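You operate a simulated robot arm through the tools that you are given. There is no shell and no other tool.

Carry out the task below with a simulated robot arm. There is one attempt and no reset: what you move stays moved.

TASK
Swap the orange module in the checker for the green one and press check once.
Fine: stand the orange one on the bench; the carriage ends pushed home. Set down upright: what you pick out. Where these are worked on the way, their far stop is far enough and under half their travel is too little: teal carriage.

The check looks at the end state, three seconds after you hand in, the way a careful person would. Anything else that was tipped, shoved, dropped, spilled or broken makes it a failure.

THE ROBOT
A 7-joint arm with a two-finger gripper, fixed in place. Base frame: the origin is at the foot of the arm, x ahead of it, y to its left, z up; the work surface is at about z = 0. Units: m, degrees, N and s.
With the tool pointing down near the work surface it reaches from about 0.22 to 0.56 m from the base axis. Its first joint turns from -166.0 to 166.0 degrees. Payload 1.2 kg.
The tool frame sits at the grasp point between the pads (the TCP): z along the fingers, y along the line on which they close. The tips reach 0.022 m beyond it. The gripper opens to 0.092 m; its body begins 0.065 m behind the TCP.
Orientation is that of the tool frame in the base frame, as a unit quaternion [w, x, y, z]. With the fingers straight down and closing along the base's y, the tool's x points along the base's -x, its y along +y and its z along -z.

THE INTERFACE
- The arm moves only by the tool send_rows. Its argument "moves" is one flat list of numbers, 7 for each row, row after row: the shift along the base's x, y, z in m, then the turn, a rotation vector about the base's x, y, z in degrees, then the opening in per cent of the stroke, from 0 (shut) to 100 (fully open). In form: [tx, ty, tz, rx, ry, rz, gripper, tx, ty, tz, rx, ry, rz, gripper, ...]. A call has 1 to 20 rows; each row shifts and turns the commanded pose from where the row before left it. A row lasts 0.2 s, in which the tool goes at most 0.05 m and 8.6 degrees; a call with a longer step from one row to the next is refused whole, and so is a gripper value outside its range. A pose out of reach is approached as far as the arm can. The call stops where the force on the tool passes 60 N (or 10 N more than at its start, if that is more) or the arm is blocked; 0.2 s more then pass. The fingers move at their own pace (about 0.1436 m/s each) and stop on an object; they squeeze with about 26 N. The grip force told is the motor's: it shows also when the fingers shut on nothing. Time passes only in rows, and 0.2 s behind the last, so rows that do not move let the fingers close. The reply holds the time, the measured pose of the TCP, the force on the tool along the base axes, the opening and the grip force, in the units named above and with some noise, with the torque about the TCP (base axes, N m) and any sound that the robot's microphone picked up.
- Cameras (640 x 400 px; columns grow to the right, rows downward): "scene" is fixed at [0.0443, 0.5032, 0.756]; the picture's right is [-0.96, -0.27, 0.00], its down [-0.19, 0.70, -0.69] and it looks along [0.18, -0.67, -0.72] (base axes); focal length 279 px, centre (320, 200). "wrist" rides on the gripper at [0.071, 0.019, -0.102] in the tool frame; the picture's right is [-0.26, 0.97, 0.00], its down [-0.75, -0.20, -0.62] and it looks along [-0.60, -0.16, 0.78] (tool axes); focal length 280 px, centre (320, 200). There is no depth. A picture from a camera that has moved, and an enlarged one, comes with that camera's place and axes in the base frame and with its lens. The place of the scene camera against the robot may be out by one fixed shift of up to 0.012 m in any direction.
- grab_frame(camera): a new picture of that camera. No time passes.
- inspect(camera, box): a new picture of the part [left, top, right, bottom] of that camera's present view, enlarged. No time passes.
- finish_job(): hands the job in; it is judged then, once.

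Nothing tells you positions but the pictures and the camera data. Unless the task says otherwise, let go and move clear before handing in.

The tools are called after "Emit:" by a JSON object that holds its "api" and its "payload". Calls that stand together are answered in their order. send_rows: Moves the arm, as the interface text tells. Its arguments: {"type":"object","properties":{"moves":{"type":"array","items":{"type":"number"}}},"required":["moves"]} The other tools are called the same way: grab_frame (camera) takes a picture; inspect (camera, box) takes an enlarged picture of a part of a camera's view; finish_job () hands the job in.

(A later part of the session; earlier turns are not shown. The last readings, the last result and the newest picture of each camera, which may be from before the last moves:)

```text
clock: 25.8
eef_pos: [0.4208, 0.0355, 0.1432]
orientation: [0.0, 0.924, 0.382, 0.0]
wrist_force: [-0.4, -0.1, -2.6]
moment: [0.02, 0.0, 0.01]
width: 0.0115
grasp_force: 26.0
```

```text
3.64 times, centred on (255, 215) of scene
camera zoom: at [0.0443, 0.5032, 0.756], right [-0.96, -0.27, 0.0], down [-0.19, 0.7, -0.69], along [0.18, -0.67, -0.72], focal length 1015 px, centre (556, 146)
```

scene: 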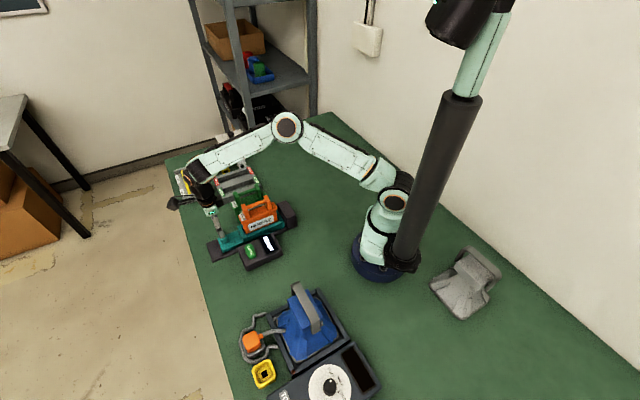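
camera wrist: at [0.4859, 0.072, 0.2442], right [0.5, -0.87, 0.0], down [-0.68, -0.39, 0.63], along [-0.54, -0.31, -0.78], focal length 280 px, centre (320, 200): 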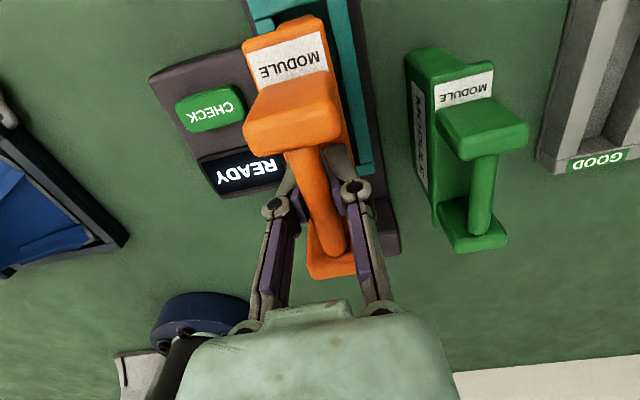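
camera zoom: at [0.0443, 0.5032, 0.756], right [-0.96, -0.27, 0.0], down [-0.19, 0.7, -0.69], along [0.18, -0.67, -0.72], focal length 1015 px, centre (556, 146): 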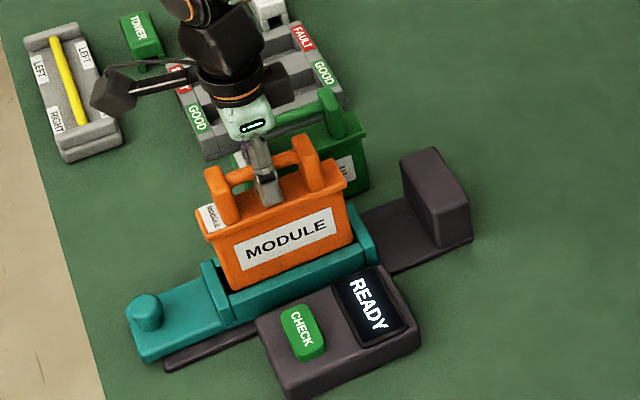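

The orange module lifts freely, weighing about 2.6 N. I'll raise it well clear, then carry it to the empty bench area around (0.30,-0.20).

Emit:
{"api": "send_rows", "payload": {"moves": [0, 0, 0.015, 0, 0, 0, 0, 0, 0, 0.025, 0, 0, 0, 0, 0, 0, 0.03, 0, 0, 0, 0, 0, 0, 0.03, 0, 0, 0, 0, 0, 0, 0.025, 0, 0, 0, 0, 0, 0, 0.015, 0, 0, 0, 0, -0.007, -0.014, 0, 0, 0, 0, 0, -0.012, -0.023, 0, 0, 0, 0, 0, -0.014, -0.027, 0, 0, 0, 0, 0, -0.014, -0.027, 0, 0, 0, 0, 0, -0.014, -0.027, 0, 0, 0, 0, 0, -0.014, -0.027, 0, 0, 0, 0, 0, -0.014, -0.027, 0, 0, 0, 0, 0, -0.014, -0.027, 0, 0, 0, 0, 0, -0.012, -0.023, 0, 0, 0, 0, 0, -0.008, -0.014, 0, 0, 0, 0, 0, 0, 0, 0, 0, 0, 0, 0]}}

Emit:
{"api": "grab_frame", "payload": {"camera": "wrist"}}

Emit:
{"api": "grab_frame", "payload": {"camera": "scene"}}

```text
clock: 29.4
eef_pos: [0.2999, -0.1991, 0.2825]
orientation: [0.001, 0.924, 0.383, 0.0]
wrist_force: [-0.1, 0.3, -3.5]
moment: [-0.01, 0.0, -0.01]
width: 0.0125
grasp_force: 25.6
```

```text
taken
camera wrist: at [0.3636, -0.1627, 0.3842], right [0.5, -0.87, 0.0], down [-0.68, -0.39, 0.62], along [-0.54, -0.31, -0.78], focal length 280 px, centre (320, 200)
```

wrist: 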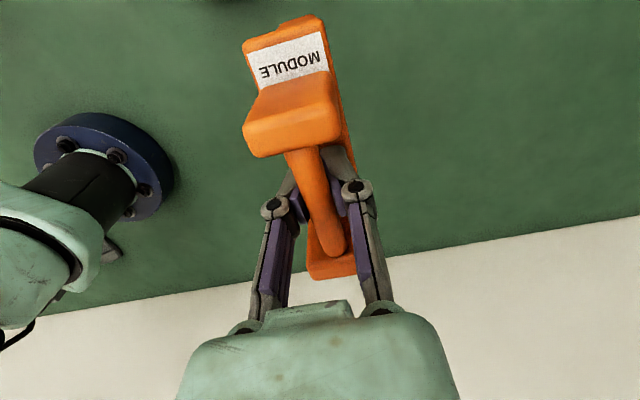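

```text
taken
```

scene: 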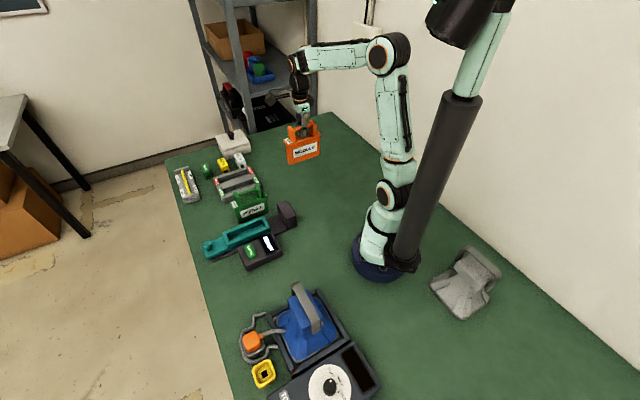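

The orange module is held upright over clear bench at (0.30,-0.20). I'll lower it most of the way and then creep to contact.

Emit:
{"api": "send_rows", "payload": {"moves": [0, 0, -0.02, 0, 0, 0, 0, 0, 0, -0.035, 0, 0, 0, 0, 0, 0, -0.035, 0, 0, 0, 0, 0, 0, -0.035, 0, 0, 0, 0, 0, 0, -0.025, 0, 0, 0, 0, 0, 0, -0.012, 0, 0, 0, 0, 0, 0, -0.004, 0, 0, 0, 0, 0, 0, 0, 0, 0, 0, 0]}}

Emit:
{"api": "inspect", "payload": {"camera": "scene", "box": [240, 100, 360, 220]}}

```text
clock: 31.2
eef_pos: [0.3, -0.1976, 0.116]
orientation: [0.0, 0.924, 0.383, 0.0]
wrist_force: [0.3, -0.5, -4.5]
moment: [-0.02, -0.01, 0.0]
width: 0.0129
grasp_force: 25.7
```

```text
3.33 times, centred on (300, 160) of scene
camera zoom: at [0.0443, 0.5032, 0.756], right [-0.96, -0.27, 0.0], down [-0.19, 0.7, -0.69], along [0.18, -0.67, -0.72], focal length 930 px, centre (387, 333)
```

zoom: 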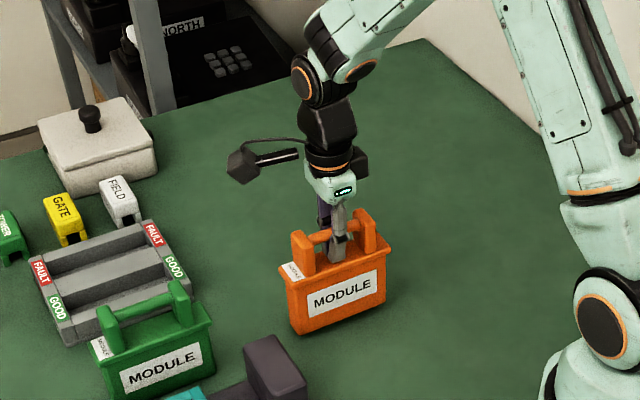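

Force still shows only the weight at z=0.116, so the module isn't touching yet. I'll creep down in 2–3 mm steps.

Emit:
{"api": "send_rows", "payload": {"moves": [0, 0, -0.003, 0, 0, 0, 0, 0, 0, -0.003, 0, 0, 0, 0, 0, 0, -0.002, 0, 0, 0, 0, 0, 0, 0, 0, 0, 0, 0]}}

```text
clock: 32.2
eef_pos: [0.2994, -0.1991, 0.1091]
orientation: [0.0, 0.924, 0.383, 0.0]
wrist_force: [-0.5, -0.2, -3.0]
moment: [0.05, -0.01, 0.0]
width: 0.0131
grasp_force: 26.2
```

Still hanging at z≈0.109. I'll continue in 1.5 mm steps.

Emit:
{"api": "send_rows", "payload": {"moves": [0, 0, -0.0015, 0, 0, 0, 0, 0, 0, -0.0015, 0, 0, 0, 0, 0, 0, 0, 0, 0, 0, 0]}}

Emit:
{"api": "inspect", "payload": {"camera": "scene", "box": [280, 150, 340, 210]}}

```text
clock: 33.0
eef_pos: [0.2992, -0.1992, 0.1063]
orientation: [0.0, 0.924, 0.383, 0.0]
wrist_force: [-0.8, -0.1, 0.6]
moment: [0.07, -0.07, 0.02]
width: 0.0132
grasp_force: 26.5
```

```text
6.67 times, centred on (310, 180) of scene
camera zoom: at [0.0443, 0.5032, 0.756], right [-0.96, -0.27, 0.0], down [-0.19, 0.7, -0.69], along [0.18, -0.67, -0.72], focal length 1860 px, centre (387, 333)
```

zoom: 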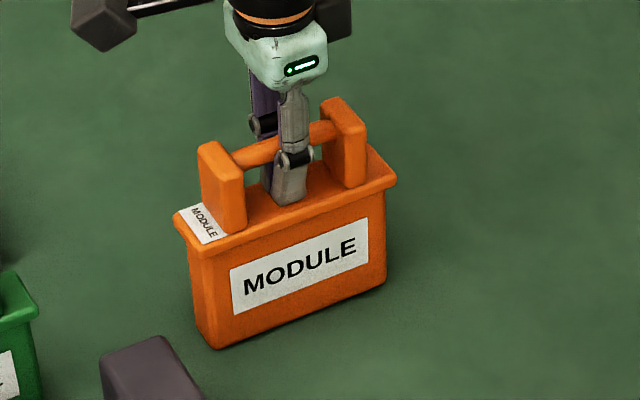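

The bench now carries the weight, since the force went from -3 to +0.6 N. I'll settle half a millimetre more, release and rise straight up.

Emit:
{"api": "send_rows", "payload": {"moves": [0, 0, -0.0005, 0, 0, 0, 0, 0, 0, 0, 0, 0, 0, 20, 0, 0, 0, 0, 0, 0, 45, 0, 0, 0, 0, 0, 0, 45, 0, 0, 0.01, 0, 0, 0, 45, 0, 0, 0.03, 0, 0, 0, 45, 0, 0, 0.04, 0, 0, 0, 45, 0, 0, 0.04, 0, 0, 0, 45, 0, 0, 0.03, 0, 0, 0, 45, 0, 0, 0, 0, 0, 0, 45]}}

Emit:
{"api": "grab_frame", "payload": {"camera": "scene"}}

Emit:
{"api": "grab_frame", "payload": {"camera": "wrist"}}

```text
clock: 35.2
eef_pos: [0.3022, -0.1999, 0.2564]
orientation: [0.0, 0.924, 0.383, 0.0]
wrist_force: [-0.2, 0.6, 0.0]
moment: [0.01, -0.02, 0.03]
width: 0.0416
grasp_force: 0.1
```

```text
taken
```

scene: 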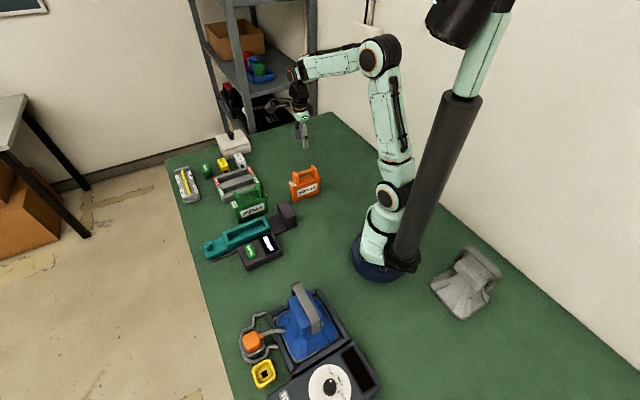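

```text
taken
camera wrist: at [0.3666, -0.1637, 0.3576], right [0.5, -0.87, 0.0], down [-0.68, -0.39, 0.62], along [-0.54, -0.31, -0.78], focal length 280 px, centre (320, 200)
```

wrist: 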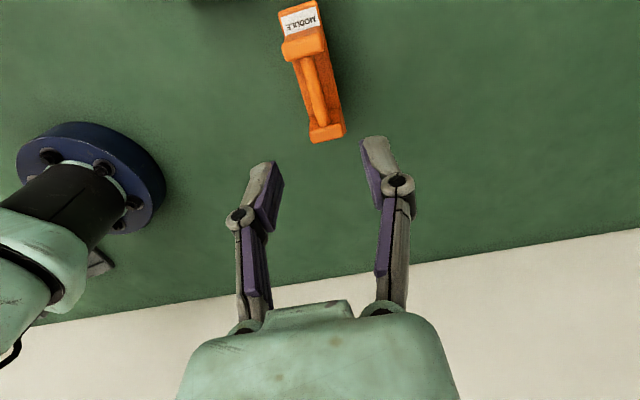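

The orange module stands upright on the bench by itself. Next I'll move above the green module, whose bar is at about (0.447,-0.058), keeping the same tool yaw.

Emit:
{"api": "send_rows", "payload": {"moves": [0.012, 0.012, 0, 0, 0, 0, 45, 0.024, 0.0237, 0, 0, 0, 0, 45, 0.024, 0.0237, 0, 0, 0, 0, 45, 0.024, 0.0237, -0.01, 0, 0, 0, 45, 0.024, 0.0237, -0.015, 0, 0, 0, 45, 0.024, 0.0237, -0.015, 0, 0, 0, 45, 0.012, 0.012, -0.01, 0, 0, 0, 45, 0, 0, 0, 0, 0, 0, 45]}}

Emit:
{"api": "grab_frame", "payload": {"camera": "wrist"}}

```text
clock: 37.0
eef_pos: [0.4404, -0.0535, 0.2042]
orientation: [0.0, 0.924, 0.384, 0.001]
wrist_force: [-0.6, -0.7, -0.6]
moment: [0.0, 0.03, 0.04]
width: 0.0415
grasp_force: 0.0
```

```text
taken
camera wrist: at [0.5044, -0.0176, 0.3057], right [0.5, -0.87, 0.0], down [-0.68, -0.39, 0.62], along [-0.54, -0.31, -0.78], focal length 280 px, centre (320, 200)
```

wrist: 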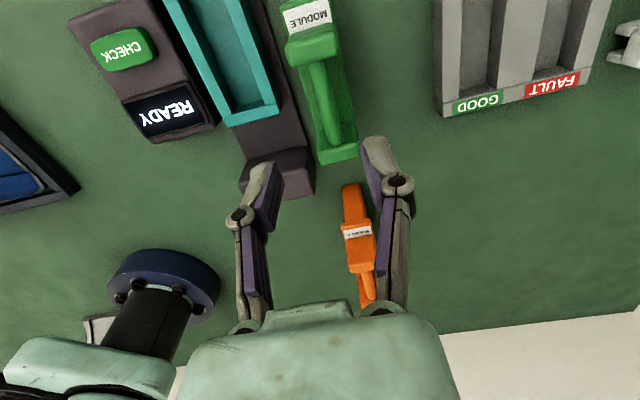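

I'll wait one beat and re-read the pose to check for settling, then enlarge on the green module.

Emit:
{"api": "send_rows", "payload": {"moves": [0, 0, 0, 0, 0, 0, 45, 0, 0, 0, 0, 0, 0, 45]}}

Emit:
{"api": "inspect", "payload": {"camera": "wrist", "box": [220, 0, 420, 190]}}

Emit:
{"api": "inspect", "payload": {"camera": "wrist", "box": [60, 0, 360, 200]}}

```text
clock: 37.6
eef_pos: [0.4404, -0.0532, 0.2033]
orientation: [0.0, 0.924, 0.382, 0.001]
wrist_force: [0.9, 0.2, 0.0]
moment: [0.01, -0.01, -0.01]
width: 0.0413
grasp_force: 0.0
```

```text
2.11 times, centred on (320, 95) of wrist
camera zoom: at [0.5041, -0.0179, 0.3057], right [0.5, -0.87, 0.0], down [-0.68, -0.39, 0.62], along [-0.54, -0.31, -0.78], focal length 590 px, centre (320, 421)
```

zoom: 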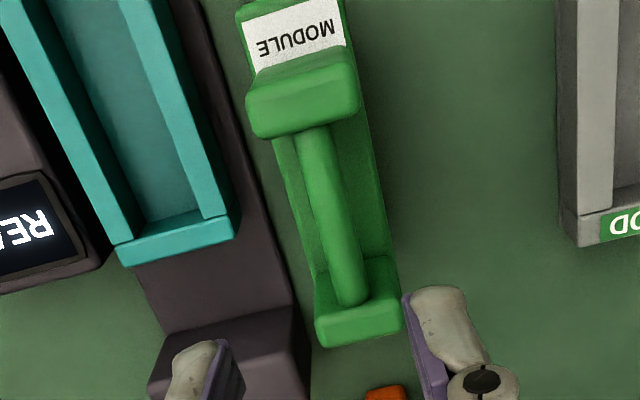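

```text
2.00 times, centred on (210, 100) of wrist
camera zoom: at [0.5041, -0.0179, 0.3057], right [0.5, -0.87, 0.0], down [-0.68, -0.39, 0.62], along [-0.54, -0.31, -0.78], focal length 561 px, centre (540, 400)
```

zoom: 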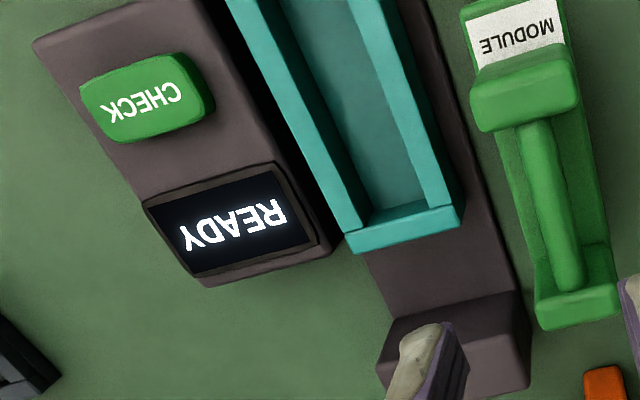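

The pose is steady. Correcting with the bias I saw on the orange grasp, the green grip point should be TCP (0.445,-0.0543) at z≈0.1065. I'll descend partway and check.

Emit:
{"api": "send_rows", "payload": {"moves": [0.0025, 0.0002, -0.025, 0, 0, 0, 45, 0.002, 0.0002, -0.025, 0, 0, 0, 45, 0, 0, -0.012, 0, 0, 0, 45, 0, 0, 0, 0, 0, 0, 45]}}

Emit:
{"api": "grab_frame", "payload": {"camera": "wrist"}}

```text
clock: 38.6
eef_pos: [0.4469, -0.0543, 0.1435]
orientation: [0.0, 0.924, 0.383, 0.0]
wrist_force: [-0.8, 0.1, -0.1]
moment: [0.03, 0.0, 0.02]
width: 0.0415
grasp_force: 0.1
```

```text
taken
camera wrist: at [0.5113, -0.0188, 0.2456], right [0.5, -0.87, 0.0], down [-0.68, -0.39, 0.63], along [-0.54, -0.31, -0.78], focal length 280 px, centre (320, 200)
```

wrist: 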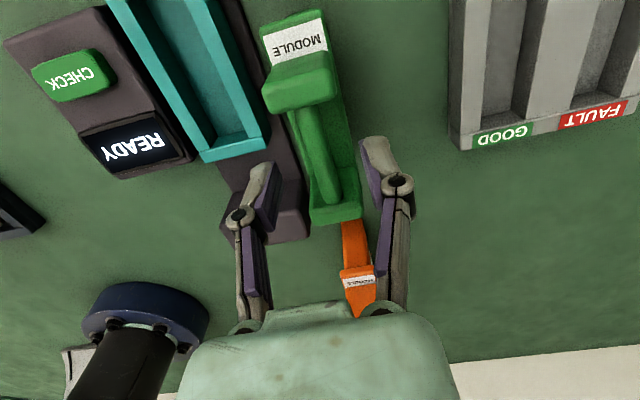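

The view matches the orange approach at the same stage, so I'll apply the same small sideways shift and descend to grip height.

Emit:
{"api": "send_rows", "payload": {"moves": [-0.0013, 0.001, -0.015, 0, 0, 0, 45, -0.0013, 0.001, -0.015, 0, 0, 0, 45, 0, 0, -0.007, 0, 0, 0, 45, 0, 0, 0, 0, 0, 0, 45]}}

Emit:
{"api": "inspect", "payload": {"camera": "wrist", "box": [220, 0, 420, 290]}}

```text
clock: 39.6
eef_pos: [0.4447, -0.0525, 0.1071]
orientation: [0.0, 0.924, 0.382, 0.0]
wrist_force: [-0.1, 0.1, 1.3]
moment: [0.03, 0.0, 0.0]
width: 0.0412
grasp_force: 0.2
```

```text
1.38 times, centred on (320, 145) of wrist
camera zoom: at [0.5092, -0.017, 0.2074], right [0.5, -0.87, 0.0], down [-0.68, -0.39, 0.62], along [-0.54, -0.31, -0.78], focal length 387 px, centre (320, 276)
```

zoom: 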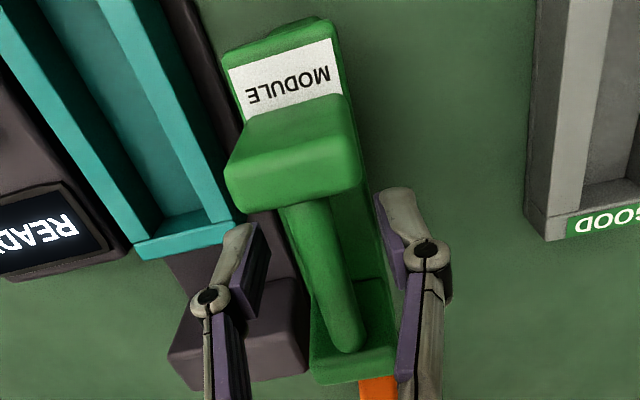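

The green bar is between the pads, offset by about 1.5 mm. I'll nudge and close.

Emit:
{"api": "send_rows", "payload": {"moves": [0.0007, -0.0007, 0, 0, 0, 0, 45, 0, 0, 0, 0, 0, 0, 25, 0, 0, 0, 0, 0, 0, 0, 0, 0, 0, 0, 0, 0, 0, 0, 0, 0, 0, 0, 0, 0]}}

Emit:
{"api": "inspect", "payload": {"camera": "wrist", "box": [220, 0, 420, 290]}}

```text
clock: 40.8
eef_pos: [0.4459, -0.0534, 0.1073]
orientation: [0.001, 0.923, 0.384, 0.001]
wrist_force: [-7.2, 0.0, 30.6]
moment: [0.01, 0.14, 0.07]
width: 0.0104
grasp_force: 26.1
```

```text
1.38 times, centred on (320, 145) of wrist
camera zoom: at [0.51, -0.0183, 0.2083], right [0.5, -0.87, 0.0], down [-0.68, -0.39, 0.62], along [-0.54, -0.31, -0.78], focal length 387 px, centre (320, 276)
```

zoom: 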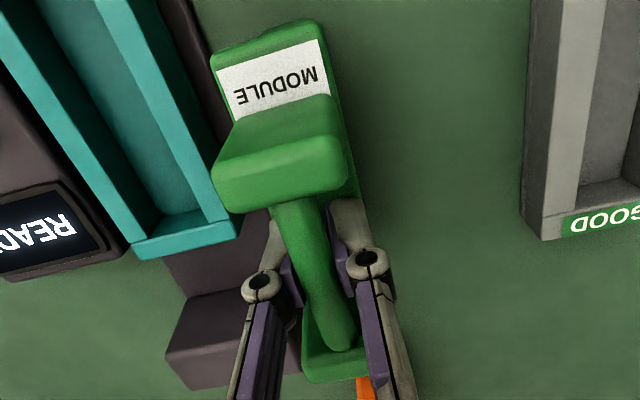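

The closing fingertips press on the module's top at this height (30 N in z), so the grip is a few millimetres too low. I'll open, rise 3 mm and re-grip.

Emit:
{"api": "send_rows", "payload": {"moves": [0, 0, 0.001, 0, 0, 0, 25, 0, 0, 0.001, 0, 0, 0, 40, 0, 0, 0.0015, 0, 0, 0, 40, 0, 0, 0, 0, 0, 0, 20, 0, 0, 0, 0, 0, 0, 0, 0, 0, 0, 0, 0, 0, 0, 0, 0, 0, 0, 0, 0, 0]}}

Emit:
{"api": "inspect", "payload": {"camera": "wrist", "box": [220, 0, 420, 290]}}

```text
clock: 42.4
eef_pos: [0.4464, -0.0556, 0.1091]
orientation: [0.0, 0.924, 0.382, -0.001]
wrist_force: [0.3, 0.2, -0.2]
moment: [-0.03, -0.01, 0.0]
width: 0.0121
grasp_force: 26.2
```

```text
1.38 times, centred on (320, 145) of wrist
camera zoom: at [0.5102, -0.0193, 0.2109], right [0.5, -0.87, 0.0], down [-0.68, -0.39, 0.63], along [-0.54, -0.31, -0.78], focal length 387 px, centre (320, 276)
```

zoom: 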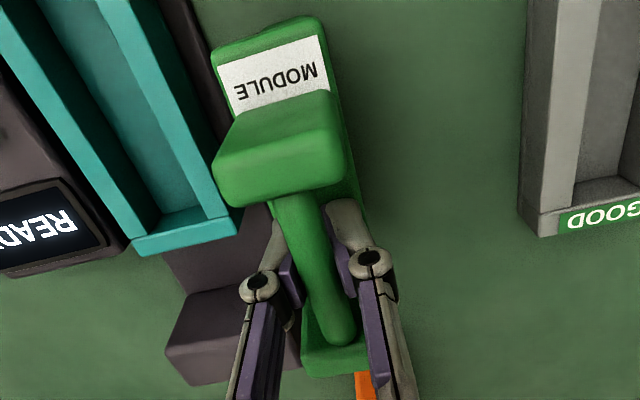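

The grip is clean now, with width 0.0121 m and near-zero force. The green module sits about 3 mm further along the rail in the hand than the orange one did, which I'll account for. I'll lift it straight up and carry it over the pocket.

Emit:
{"api": "send_rows", "payload": {"moves": [0, 0, 0.005, 0, 0, 0, 0, 0, 0, 0.01, 0, 0, 0, 0, 0, 0, 0.02, 0, 0, 0, 0, 0, 0, 0.03, 0, 0, 0, 0, 0, 0, 0.03, 0, 0, 0, 0, 0, 0, 0.03, 0, 0, 0, 0, 0, 0, 0.02, 0, 0, 0, 0, 0, 0, 0.01, 0, 0, 0, 0, 0, 0, 0, 0, 0, 0, 0]}}

Emit:
{"api": "grab_frame", "payload": {"camera": "wrist"}}

Emit:
{"api": "inspect", "payload": {"camera": "scene", "box": [180, 130, 340, 280]}}

```text
clock: 44.4
eef_pos: [0.4461, -0.0551, 0.2662]
orientation: [0.001, 0.924, 0.383, -0.001]
wrist_force: [-0.2, -0.7, -3.3]
moment: [-0.03, 0.02, -0.06]
width: 0.0139
grasp_force: 25.9
```

```text
taken
camera wrist: at [0.5108, -0.0185, 0.3674], right [0.5, -0.87, 0.0], down [-0.68, -0.39, 0.63], along [-0.54, -0.31, -0.78], focal length 280 px, centre (320, 200)
```

wrist: 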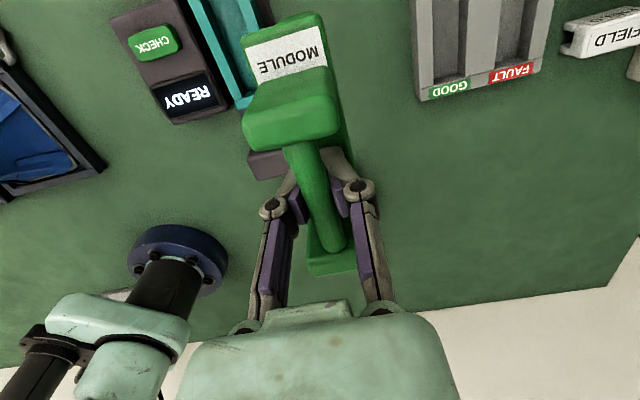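

```text
2.67 times, centred on (260, 205) of scene
camera zoom: at [0.0443, 0.5032, 0.756], right [-0.96, -0.27, 0.0], down [-0.19, 0.7, -0.69], along [0.18, -0.67, -0.72], focal length 744 px, centre (480, 187)
```

zoom: 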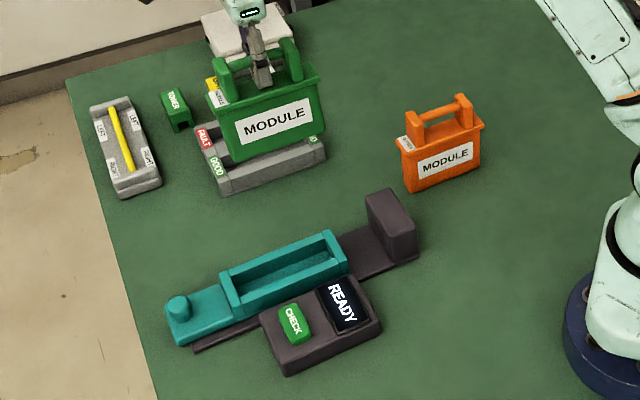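

The green module is lifted clear. I'll enlarge to see how it sits in the hand now and to measure the empty pocket.

Emit:
{"api": "inspect", "payload": {"camera": "wrist", "box": [220, 0, 420, 290]}}

Emit:
{"api": "inspect", "payload": {"camera": "scene", "box": [215, 200, 295, 270]}}

```text
1.38 times, centred on (320, 145) of wrist
camera zoom: at [0.5108, -0.0185, 0.3674], right [0.5, -0.87, 0.0], down [-0.68, -0.39, 0.63], along [-0.54, -0.31, -0.78], focal length 387 px, centre (320, 276)
```

zoom: 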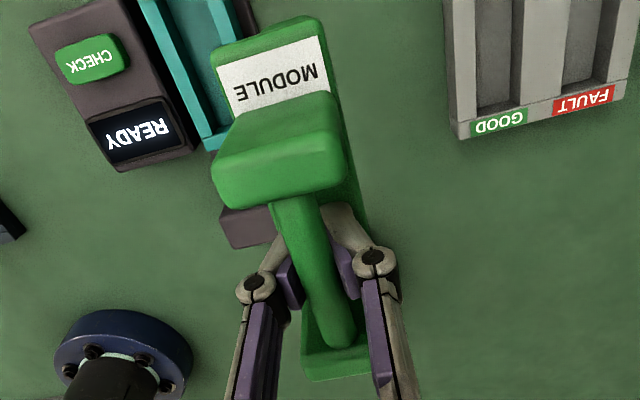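

```text
5.71 times, centred on (255, 235) of scene
camera zoom: at [0.0443, 0.5032, 0.756], right [-0.96, -0.27, 0.0], down [-0.19, 0.7, -0.69], along [0.18, -0.67, -0.72], focal length 1594 px, centre (691, 0)
```

zoom: 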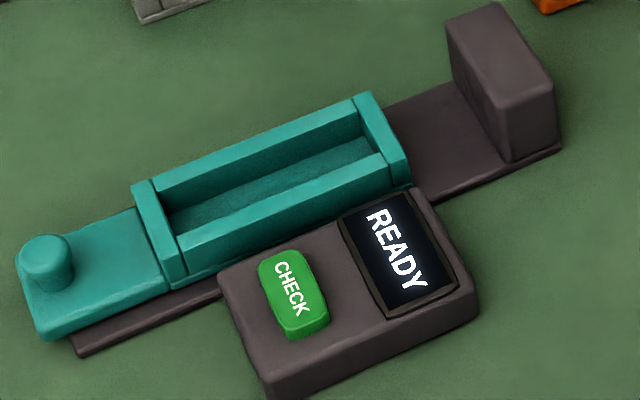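

The pocket has about 2–3 mm of side clearance and is empty. I'll carry the green module over it, aiming for TCP (0.4207,0.0337) with a +1° yaw to suit the rail, then come down to just above the walls and check.

Emit:
{"api": "send_rows", "payload": {"moves": [-0.004, 0.0135, 0, 0, 0, 0, 0, -0.0065, 0.0215, 0, 0, 0, 0.5, 0, -0.007, 0.0235, 0, 0, 0, 0.5, 0, -0.006, 0.0195, 0, 0, 0, 0, 0, -0.003, 0.011, 0, 0, 0, 0, 0, 0, 0, -0.02, 0, 0, 0, 0, 0, 0, -0.03, 0, 0, 0, 0, 0, 0, -0.025, 0, 0, 0, 0, 0, 0, -0.01, 0, 0, 0, 0, 0, 0, 0, 0, 0, 0, 0]}}

Emit:
{"api": "grab_frame", "payload": {"camera": "wrist"}}

Emit:
{"api": "inspect", "payload": {"camera": "scene", "box": [200, 160, 310, 270]}}

```text
clock: 46.6
eef_pos: [0.4218, 0.034, 0.1787]
orientation: [0.0, 0.921, 0.39, 0.001]
wrist_force: [0.4, -0.5, -3.6]
moment: [-0.02, 0.0, 0.02]
width: 0.014
grasp_force: 25.8
```

```text
taken
camera wrist: at [0.483, 0.0694, 0.2808], right [0.51, -0.86, 0.0], down [-0.67, -0.4, 0.63], along [-0.54, -0.32, -0.78], focal length 280 px, centre (320, 200)
```

wrist: 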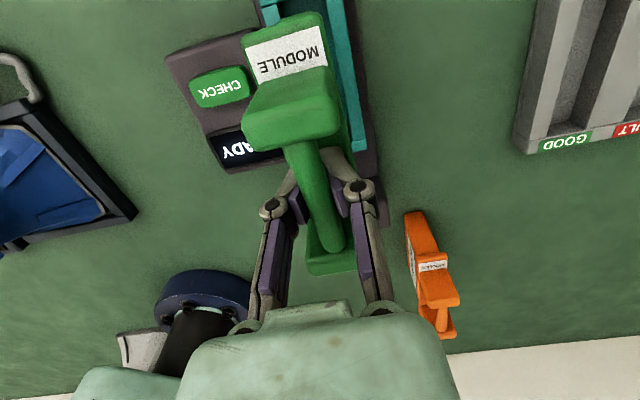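

```text
3.64 times, centred on (255, 215) of scene
camera zoom: at [0.0443, 0.5032, 0.756], right [-0.96, -0.27, 0.0], down [-0.19, 0.7, -0.69], along [0.18, -0.67, -0.72], focal length 1015 px, centre (556, 146)
```

zoom: 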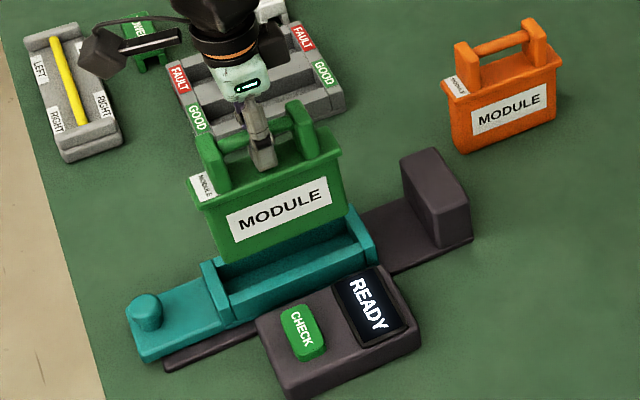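

The green module hangs level over the pocket. I'll correct a couple of millimetres and come down to just above the wall tops for an alignment check.

Emit:
{"api": "send_rows", "payload": {"moves": [0.0007, 0.0021, -0.01, 0, 0, 0, 0, 0, 0, -0.009, 0, 0, 0, 0, 0, 0, 0, 0, 0, 0, 0]}}

Emit:
{"api": "inspect", "payload": {"camera": "wrist", "box": [220, 0, 420, 290]}}

Emit:
{"api": "inspect", "payload": {"camera": "scene", "box": [215, 190, 295, 260]}}

```text
clock: 47.4
eef_pos: [0.4191, 0.0353, 0.1618]
orientation: [-0.001, 0.92, 0.391, 0.0]
wrist_force: [0.5, -0.6, -3.6]
moment: [0.04, 0.0, -0.03]
width: 0.0138
grasp_force: 25.4
```

```text
1.38 times, centred on (320, 145) of wrist
camera zoom: at [0.4833, 0.0725, 0.2632], right [0.51, -0.86, 0.0], down [-0.67, -0.4, 0.63], along [-0.54, -0.32, -0.78], focal length 387 px, centre (320, 276)
```

zoom: 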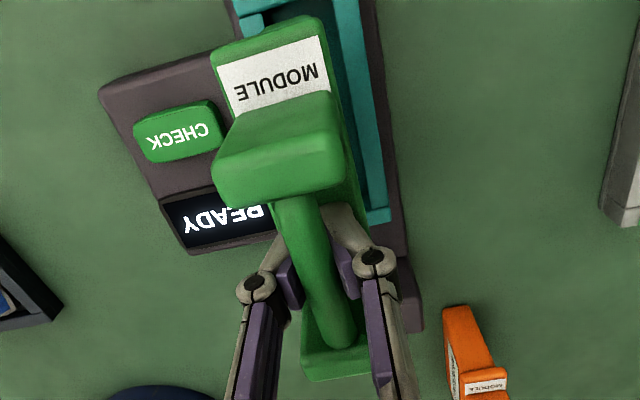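

```text
5.71 times, centred on (255, 225) of scene
camera zoom: at [0.0443, 0.5032, 0.756], right [-0.96, -0.27, 0.0], down [-0.19, 0.7, -0.69], along [0.18, -0.67, -0.72], focal length 1594 px, centre (691, 57)
```

zoom: 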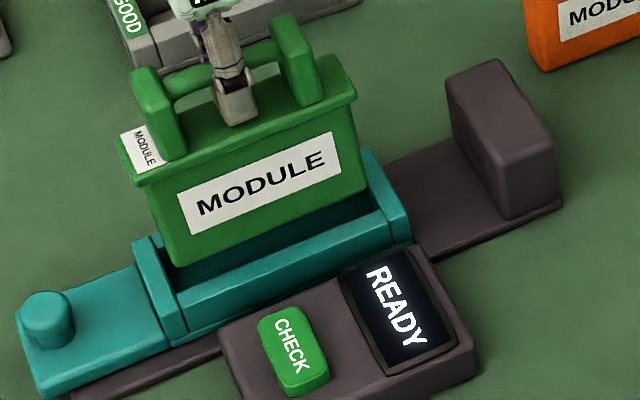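

I want to be sure about the sideways alignment before going in, so I'll take higher-magnification looks from both cameras.

Emit:
{"api": "inspect", "payload": {"camera": "wrist", "box": [230, 0, 390, 100]}}

Emit:
{"api": "inspect", "payload": {"camera": "wrist", "box": [290, 60, 400, 230]}}

Emit:
{"api": "inspect", "payload": {"camera": "scene", "box": [220, 205, 280, 250]}}

```text
4.00 times, centred on (310, 50) of wrist
camera zoom: at [0.4833, 0.0725, 0.2632], right [0.51, -0.86, 0.0], down [-0.67, -0.4, 0.63], along [-0.54, -0.32, -0.78], focal length 1122 px, centre (360, 800)
```

zoom: 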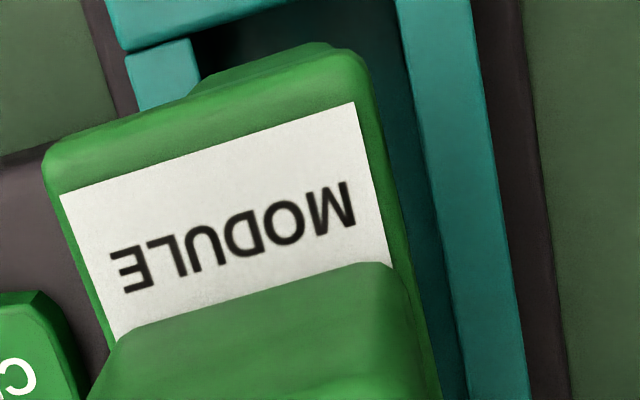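

```text
2.35 times, centred on (345, 145) of wrist
camera zoom: at [0.4833, 0.0725, 0.2632], right [0.51, -0.86, 0.0], down [-0.67, -0.4, 0.63], along [-0.54, -0.32, -0.78], focal length 660 px, centre (261, 329)
```

zoom: 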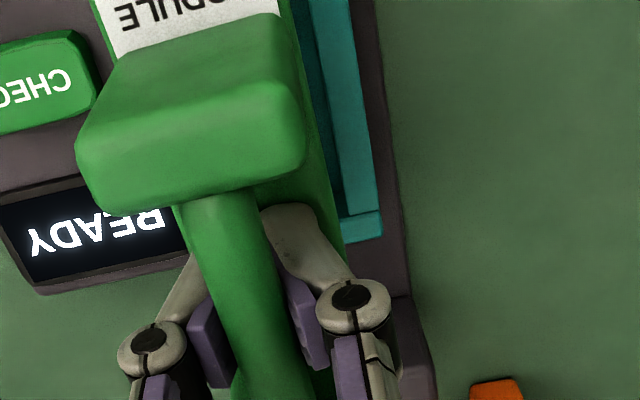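

```text
8.89 times, centred on (250, 228) of scene
camera zoom: at [0.0443, 0.5032, 0.756], right [-0.96, -0.27, 0.0], down [-0.19, 0.7, -0.69], along [0.18, -0.67, -0.72], focal length 2480 px, centre (942, -44)
```

zoom: 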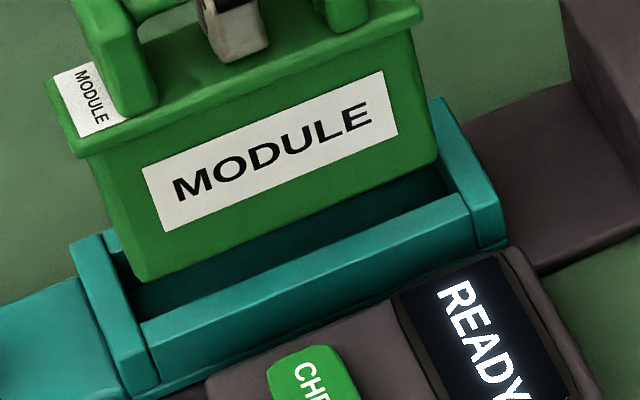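

I re-measured. The pocket is about 38 mm wide inside, the lower body of the module about 26 mm, and the wall tops are at z≈0.031. My module is about 4–5 mm too close to the front wall (the CHECK side), so I'll shift it to the middle and look again.

Emit:
{"api": "send_rows", "payload": {"moves": [0.0025, -0.0038, 0, 0, 0, 0, 0, 0, 0, 0, 0, 0, 0, 0, 0, 0, 0, 0, 0, 0, 0]}}

Emit:
{"api": "inspect", "payload": {"camera": "scene", "box": [220, 205, 280, 250]}}

Emit:
{"api": "inspect", "payload": {"camera": "wrist", "box": [230, 0, 390, 100]}}

```text
clock: 48.2
eef_pos: [0.4221, 0.0329, 0.1614]
orientation: [-0.001, 0.92, 0.392, 0.0]
wrist_force: [-0.8, 0.3, -3.9]
moment: [0.01, 0.0, -0.01]
width: 0.0138
grasp_force: 26.3
```

```text
8.89 times, centred on (250, 228) of scene
camera zoom: at [0.0443, 0.5032, 0.756], right [-0.96, -0.27, 0.0], down [-0.19, 0.7, -0.69], along [0.18, -0.67, -0.72], focal length 2480 px, centre (942, -44)
```

zoom: 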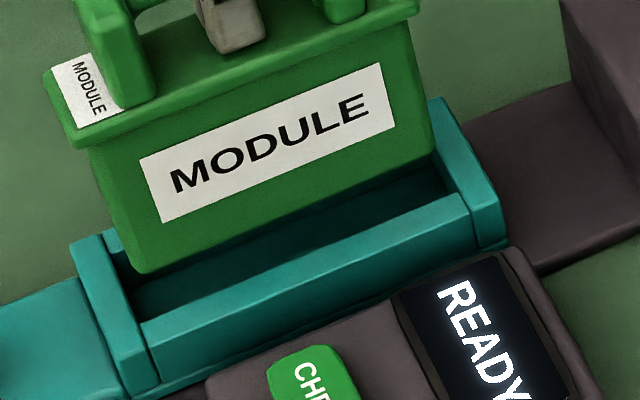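

```text
4.00 times, centred on (310, 50) of wrist
camera zoom: at [0.4858, 0.0694, 0.2633], right [0.51, -0.86, 0.0], down [-0.67, -0.4, 0.63], along [-0.54, -0.32, -0.78], focal length 1122 px, centre (360, 800)
```

zoom: 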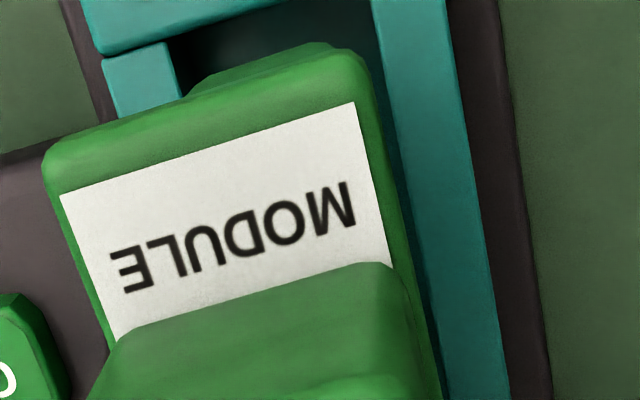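

The module is now nearly centred, with front gap ≈5 mm and rear ≈8 mm. I'll shift 1.4 mm more and lower into the pocket in small steps.

Emit:
{"api": "send_rows", "payload": {"moves": [0.001, -0.001, -0.003, 0, 0, 0, 0, 0, 0, -0.004, 0, 0, 0, 0, 0, 0, -0.004, 0, 0, 0, 0, 0, 0, -0.004, 0, 0, 0, 0, 0, 0, -0.004, 0, 0, 0, 0, 0, 0, -0.003, 0, 0, 0, 0, 0, 0, 0, 0, 0, 0, 0]}}

Emit:
{"api": "inspect", "payload": {"camera": "scene", "box": [220, 205, 280, 250]}}

Emit:
{"api": "inspect", "payload": {"camera": "wrist", "box": [230, 0, 390, 100]}}

```text
clock: 49.8
eef_pos: [0.4235, 0.0308, 0.1389]
orientation: [-0.001, 0.92, 0.391, 0.0]
wrist_force: [0.1, -0.7, -2.8]
moment: [-0.04, -0.01, 0.02]
width: 0.0138
grasp_force: 26.0
```

```text
8.89 times, centred on (250, 228) of scene
camera zoom: at [0.0443, 0.5032, 0.756], right [-0.96, -0.27, 0.0], down [-0.19, 0.7, -0.69], along [0.18, -0.67, -0.72], focal length 2480 px, centre (942, -44)
```

zoom: 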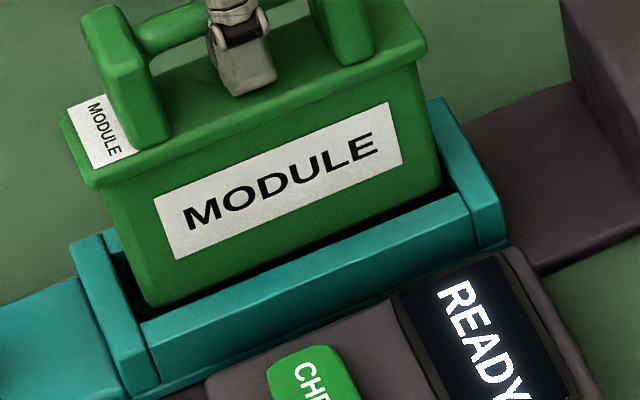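

```text
4.00 times, centred on (310, 50) of wrist
camera zoom: at [0.4869, 0.0683, 0.2408], right [0.51, -0.86, 0.0], down [-0.67, -0.4, 0.63], along [-0.54, -0.32, -0.78], focal length 1122 px, centre (360, 800)
```

zoom: 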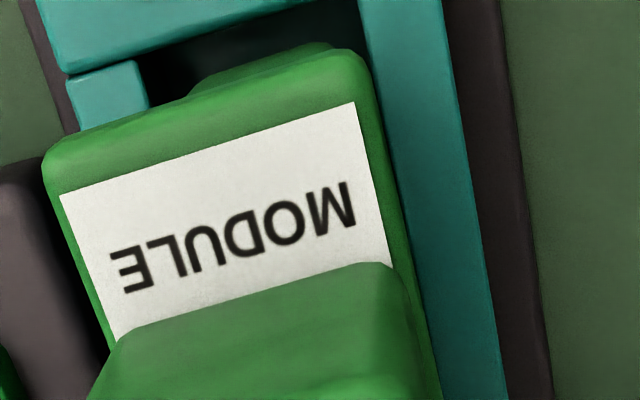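

The module's bottom is just below the wall tops, inside the pocket and with no contact force. I'll keep lowering until the floor takes the weight.

Emit:
{"api": "send_rows", "payload": {"moves": [0, 0, -0.003, 0, 0, 0, 0, 0, 0, -0.003, 0, 0, 0, 0, 0, 0, -0.002, 0, 0, 0, 0, 0, 0, -0.002, 0, 0, 0, 0, 0, 0, 0, 0, 0, 0, 0]}}

Emit:
{"api": "inspect", "payload": {"camera": "scene", "box": [220, 205, 280, 250]}}

```text
clock: 51.0
eef_pos: [0.4243, 0.0315, 0.129]
orientation: [0.0, 0.921, 0.39, 0.0]
wrist_force: [-0.7, -0.9, -3.4]
moment: [-0.01, -0.01, -0.01]
width: 0.0141
grasp_force: 26.1
```

```text
8.89 times, centred on (250, 228) of scene
camera zoom: at [0.0443, 0.5032, 0.756], right [-0.96, -0.27, 0.0], down [-0.19, 0.7, -0.69], along [0.18, -0.67, -0.72], focal length 2480 px, centre (942, -44)
```

zoom: 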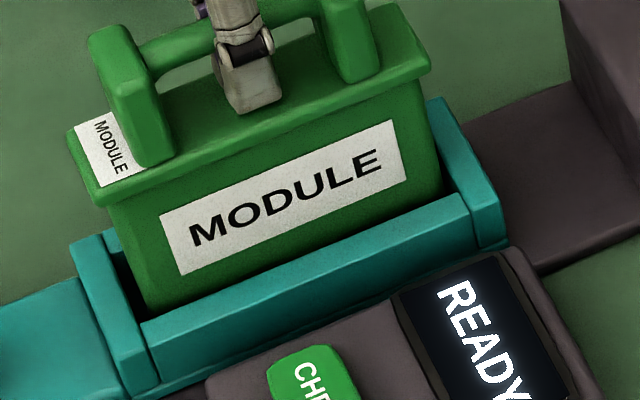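

Still only the weight on the tool at z≈0.129. I'll creep down in 1–1.5 mm steps.

Emit:
{"api": "send_rows", "payload": {"moves": [0, 0, -0.0015, 0, 0, 0, 0, 0, 0, -0.0015, 0, 0, 0, 0, 0, 0, -0.001, 0, 0, 0, 0, 0, 0, 0, 0, 0, 0, 0]}}

```text
clock: 52.0
eef_pos: [0.4238, 0.0329, 0.1243]
orientation: [-0.001, 0.92, 0.392, -0.001]
wrist_force: [0.0, 0.9, -3.2]
moment: [0.01, -0.01, 0.0]
width: 0.0138
grasp_force: 26.3
```

Emit:
{"api": "send_rows", "payload": {"moves": [0, 0, -0.001, 0, 0, 0, 0, 0, 0, -0.001, 0, 0, 0, 0, 0, 0, 0, 0, 0, 0, 0]}}

Emit:
{"api": "inspect", "payload": {"camera": "wrist", "box": [220, 0, 420, 290]}}

Emit:
{"api": "inspect", "payload": {"camera": "scene", "box": [220, 205, 280, 250]}}

```text
clock: 52.8
eef_pos: [0.4243, 0.0316, 0.123]
orientation: [0.0, 0.92, 0.391, 0.001]
wrist_force: [0.3, -0.5, -2.5]
moment: [0.0, -0.02, -0.01]
width: 0.0139
grasp_force: 25.6
```

```text
1.38 times, centred on (320, 145) of wrist
camera zoom: at [0.4873, 0.0684, 0.2247], right [0.51, -0.86, 0.0], down [-0.67, -0.4, 0.63], along [-0.54, -0.32, -0.78], focal length 387 px, centre (320, 276)
```

zoom: 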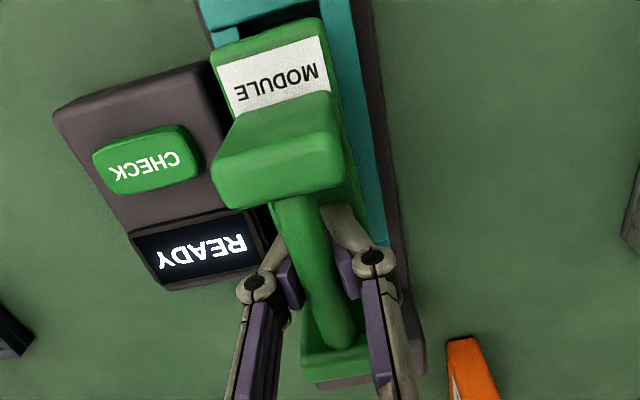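

```text
8.89 times, centred on (250, 228) of scene
camera zoom: at [0.0443, 0.5032, 0.756], right [-0.96, -0.27, 0.0], down [-0.19, 0.7, -0.69], along [0.18, -0.67, -0.72], focal length 2480 px, centre (942, -44)
```

zoom: 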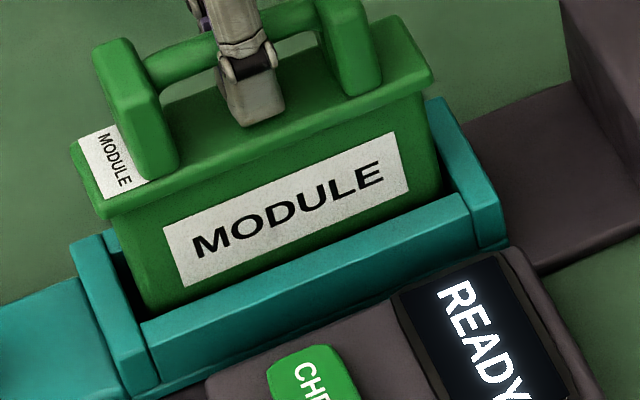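

Emit:
{"api": "send_rows", "payload": {"moves": [0, 0, -0.001, 0, 0, 0, 0, 0, 0, -0.001, 0, 0, 0, 0, 0, 0, 0, 0, 0, 0, 0]}}

```text
clock: 53.6
eef_pos: [0.4246, 0.0329, 0.1214]
orientation: [0.0, 0.921, 0.391, 0.001]
wrist_force: [-1.3, -2.8, 21.6]
moment: [0.0, 0.0, -0.02]
width: 0.0135
grasp_force: 25.9
```

The floor contact is clear, with the force jumping to +21.6 N. I'll ease off slightly, release and check how the module sits before rising.

Emit:
{"api": "send_rows", "payload": {"moves": [0, 0, 0.0007, 0, 0, 0, 0, 0, 0, 0, 0, 0, 0, 20, 0, 0, 0, 0, 0, 0, 40, 0, 0, 0, 0, 0, 0, 40]}}

Emit:
{"api": "inspect", "payload": {"camera": "wrist", "box": [220, 0, 420, 290]}}

Emit:
{"api": "inspect", "payload": {"camera": "scene", "box": [210, 190, 290, 260]}}

```text
clock: 54.6
eef_pos: [0.4248, 0.0337, 0.1204]
orientation: [-0.001, 0.92, 0.392, 0.0]
wrist_force: [0.2, 1.2, 0.4]
moment: [-0.01, 0.02, 0.01]
width: 0.0387
grasp_force: 0.2
```

```text
1.38 times, centred on (320, 145) of wrist
camera zoom: at [0.4867, 0.0693, 0.2224], right [0.51, -0.86, 0.0], down [-0.67, -0.4, 0.63], along [-0.54, -0.32, -0.78], focal length 387 px, centre (320, 276)
```

zoom: 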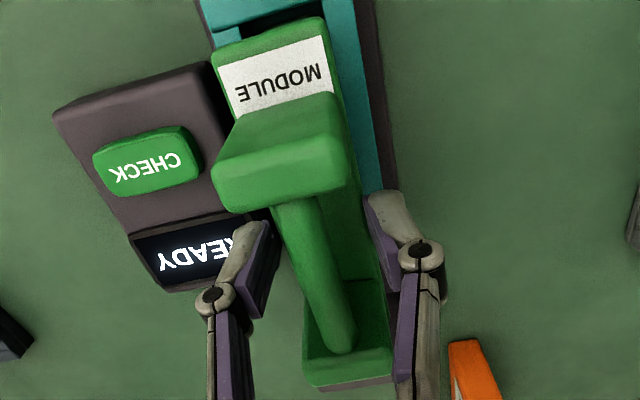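

```text
5.71 times, centred on (250, 225) of scene
camera zoom: at [0.0443, 0.5032, 0.756], right [-0.96, -0.27, 0.0], down [-0.19, 0.7, -0.69], along [0.18, -0.67, -0.72], focal length 1594 px, centre (720, 57)
```

zoom: 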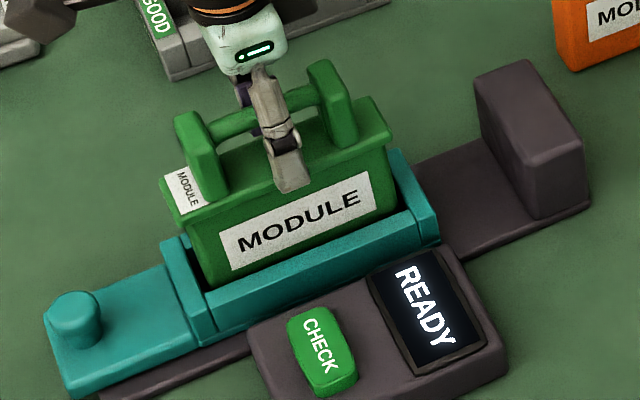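

The green module stands on its own in the pocket. I'll rise clear and move back over the knob to push the carriage home.

Emit:
{"api": "send_rows", "payload": {"moves": [0, 0, 0.008, 0, 0, 0, 40, 0, 0, 0.02, 0, 0, 0, 40, 0, 0, 0.035, 0, 0, 0, 40, 0, 0, 0.035, 0, 0, 0, 40, 0, 0, 0.02, 0, 0, 0, 50, 0.012, 0.012, 0, 0, 0, 0, 60, 0.022, 0.023, 0, 0, 0, 0, 60, 0.022, 0.023, 0, 0, 0, 0, 60, 0.022, 0.023, -0.01, 0, 0, 0, 60, 0.01, 0.011, -0.02, 0, 0, 0, 60, 0, 0, 0, 0, 0, 0, 60, 0, 0, 0, 0, 0, 0, 60]}}

Emit:
{"api": "grab_frame", "payload": {"camera": "wrist"}}

Emit:
{"api": "grab_frame", "payload": {"camera": "scene"}}

```text
clock: 57.2
eef_pos: [0.5147, 0.1239, 0.2087]
orientation: [0.0, 0.921, 0.39, 0.0]
wrist_force: [-0.7, -0.4, -0.3]
moment: [0.01, -0.01, 0.01]
width: 0.0552
grasp_force: 0.1
```

```text
taken
camera wrist: at [0.5778, 0.1605, 0.3102], right [0.51, -0.86, 0.0], down [-0.67, -0.4, 0.63], along [-0.54, -0.32, -0.78], focal length 280 px, centre (320, 200)
```

wrist: 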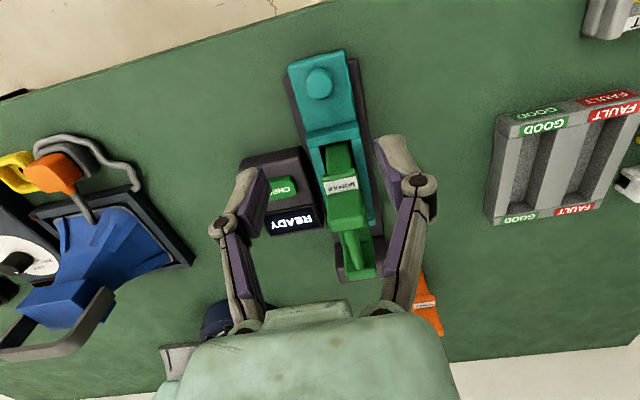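

```text
taken
```

scene: 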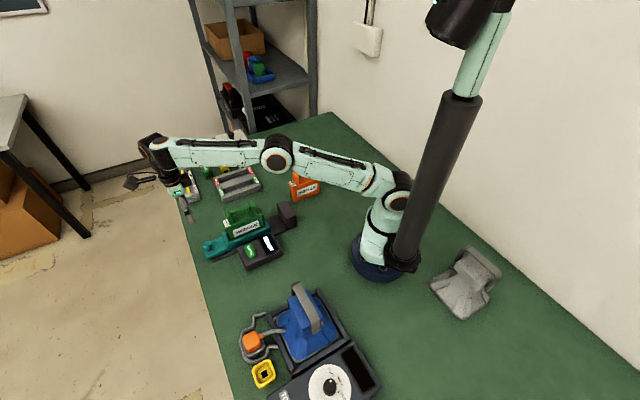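

The knob is right under the TCP at about (0.514,0.122). I'll descend over it with the fingers open, checking partway.

Emit:
{"api": "send_rows", "payload": {"moves": [-0.0004, -0.0002, -0.04, 0, 0, 0, 60, -0.0004, -0.0002, -0.04, 0, 0, 0, 60, 0, 0, -0.03, 0, 0, 0, 60, 0, 0, 0, 0, 0, 0, 60]}}

Emit:
{"api": "grab_frame", "payload": {"camera": "wrist"}}

```text
clock: 58.2
eef_pos: [0.5141, 0.1264, 0.0987]
orientation: [0.0, 0.92, 0.392, -0.001]
wrist_force: [-0.4, 0.2, 0.0]
moment: [-0.02, 0.0, -0.02]
width: 0.0555
grasp_force: 0.1
```

```text
taken
camera wrist: at [0.576, 0.1622, 0.2], right [0.51, -0.86, 0.0], down [-0.67, -0.4, 0.62], along [-0.54, -0.32, -0.78], focal length 280 px, centre (320, 200)
```

wrist: 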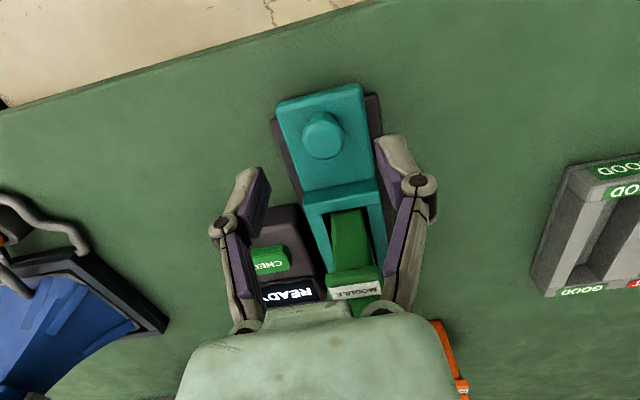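

Emit:
{"api": "send_rows", "payload": {"moves": [0.0004, -0.0008, -0.02, 0, 0, 0, 60, 0, 0, -0.015, 0, 0, 0, 60, 0, 0, -0.0105, 0, 0, 0, 60, 0, 0, 0, 0, 0, 0, 60, 0, 0, 0, 0, 0, 0, 40, 0, 0, 0, 0, 0, 0, 0, 0, 0, 0, 0, 0, 0, 0, 0, 0, 0, 0, 0, 0, 0]}}

Emit:
{"api": "grab_frame", "payload": {"camera": "wrist"}}

```text
clock: 60.0
eef_pos: [0.5117, 0.1231, 0.0537]
orientation: [0.0, 0.92, 0.391, 0.0]
wrist_force: [-2.3, -0.2, 5.5]
moment: [-0.04, 0.09, -0.01]
width: 0.0249
grasp_force: 27.4
```

```text
taken
camera wrist: at [0.5754, 0.16, 0.1549], right [0.51, -0.86, 0.0], down [-0.67, -0.4, 0.62], along [-0.54, -0.32, -0.78], focal length 280 px, centre (320, 200)
```

wrist: 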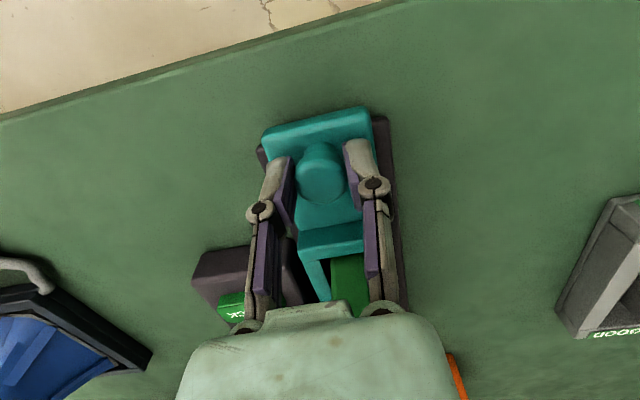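

The knob is gripped (0.0249 m wide) with little side load. I'll push the carriage home along the rail in small steps.

Emit:
{"api": "send_rows", "payload": {"moves": [-0.002, -0.002, 0, 0, 0, 0, 0, -0.003, -0.003, 0, 0, 0, 0, 0, -0.003, -0.003, 0, 0, 0, 0, 0, -0.003, -0.003, 0, 0, 0, 0, 0, -0.003, -0.003, 0, 0, 0, 0, 0, 0, 0, 0, 0, 0, 0, 0]}}

Emit:
{"api": "inspect", "payload": {"camera": "scene", "box": [190, 170, 310, 280]}}

```text
clock: 61.4
eef_pos: [0.4959, 0.1084, 0.0526]
orientation: [0.0, 0.92, 0.391, 0.001]
wrist_force: [5.9, -6.7, -7.7]
moment: [-0.3, 0.21, -0.05]
width: 0.0251
grasp_force: 28.2
```

```text
3.64 times, centred on (250, 225) of scene
camera zoom: at [0.0443, 0.5032, 0.756], right [-0.96, -0.27, 0.0], down [-0.19, 0.7, -0.69], along [0.18, -0.67, -0.72], focal length 1015 px, centre (574, 109)
```

zoom: 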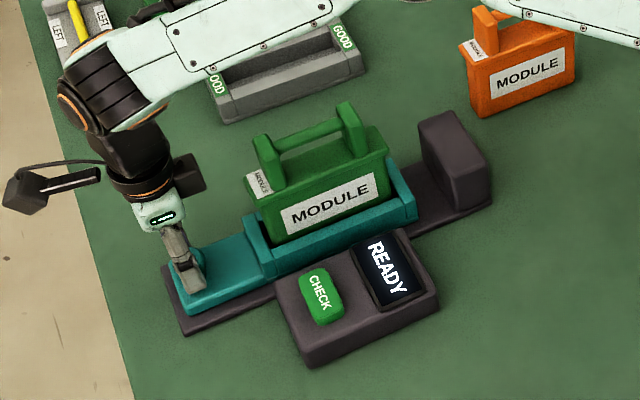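

The carriage follows and the module stays put. I'll continue, with a small sideways correction.

Emit:
{"api": "send_rows", "payload": {"moves": [-0.0022, -0.003, 0, 0, 0, 0, 0, -0.003, -0.003, 0, 0, 0, 0, 0, -0.003, -0.003, 0, 0, 0, 0, 0, -0.003, -0.003, 0, 0, 0, 0, 0, -0.002, -0.002, 0, 0, 0, 0, 0, 0, 0, 0, 0, 0, 0, 0]}}

Emit:
{"api": "inspect", "payload": {"camera": "scene", "box": [190, 170, 310, 280]}}

```text
clock: 62.8
eef_pos: [0.4839, 0.0951, 0.0528]
orientation: [0.001, 0.921, 0.391, 0.0]
wrist_force: [4.4, -4.7, -1.4]
moment: [0.46, -0.52, 0.04]
width: 0.0252
grasp_force: 28.1
```

```text
3.64 times, centred on (250, 225) of scene
camera zoom: at [0.0443, 0.5032, 0.756], right [-0.96, -0.27, 0.0], down [-0.19, 0.7, -0.69], along [0.18, -0.67, -0.72], focal length 1015 px, centre (574, 109)
```

zoom: 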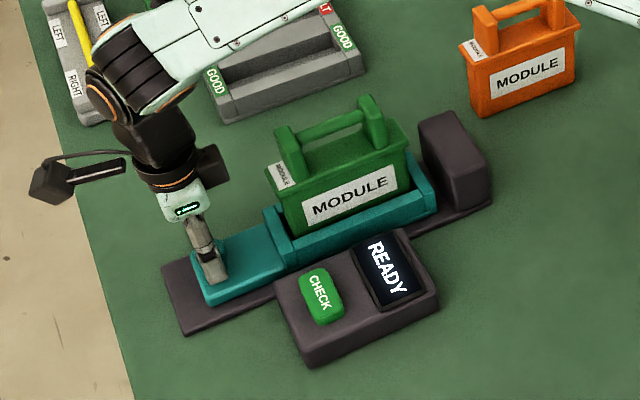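

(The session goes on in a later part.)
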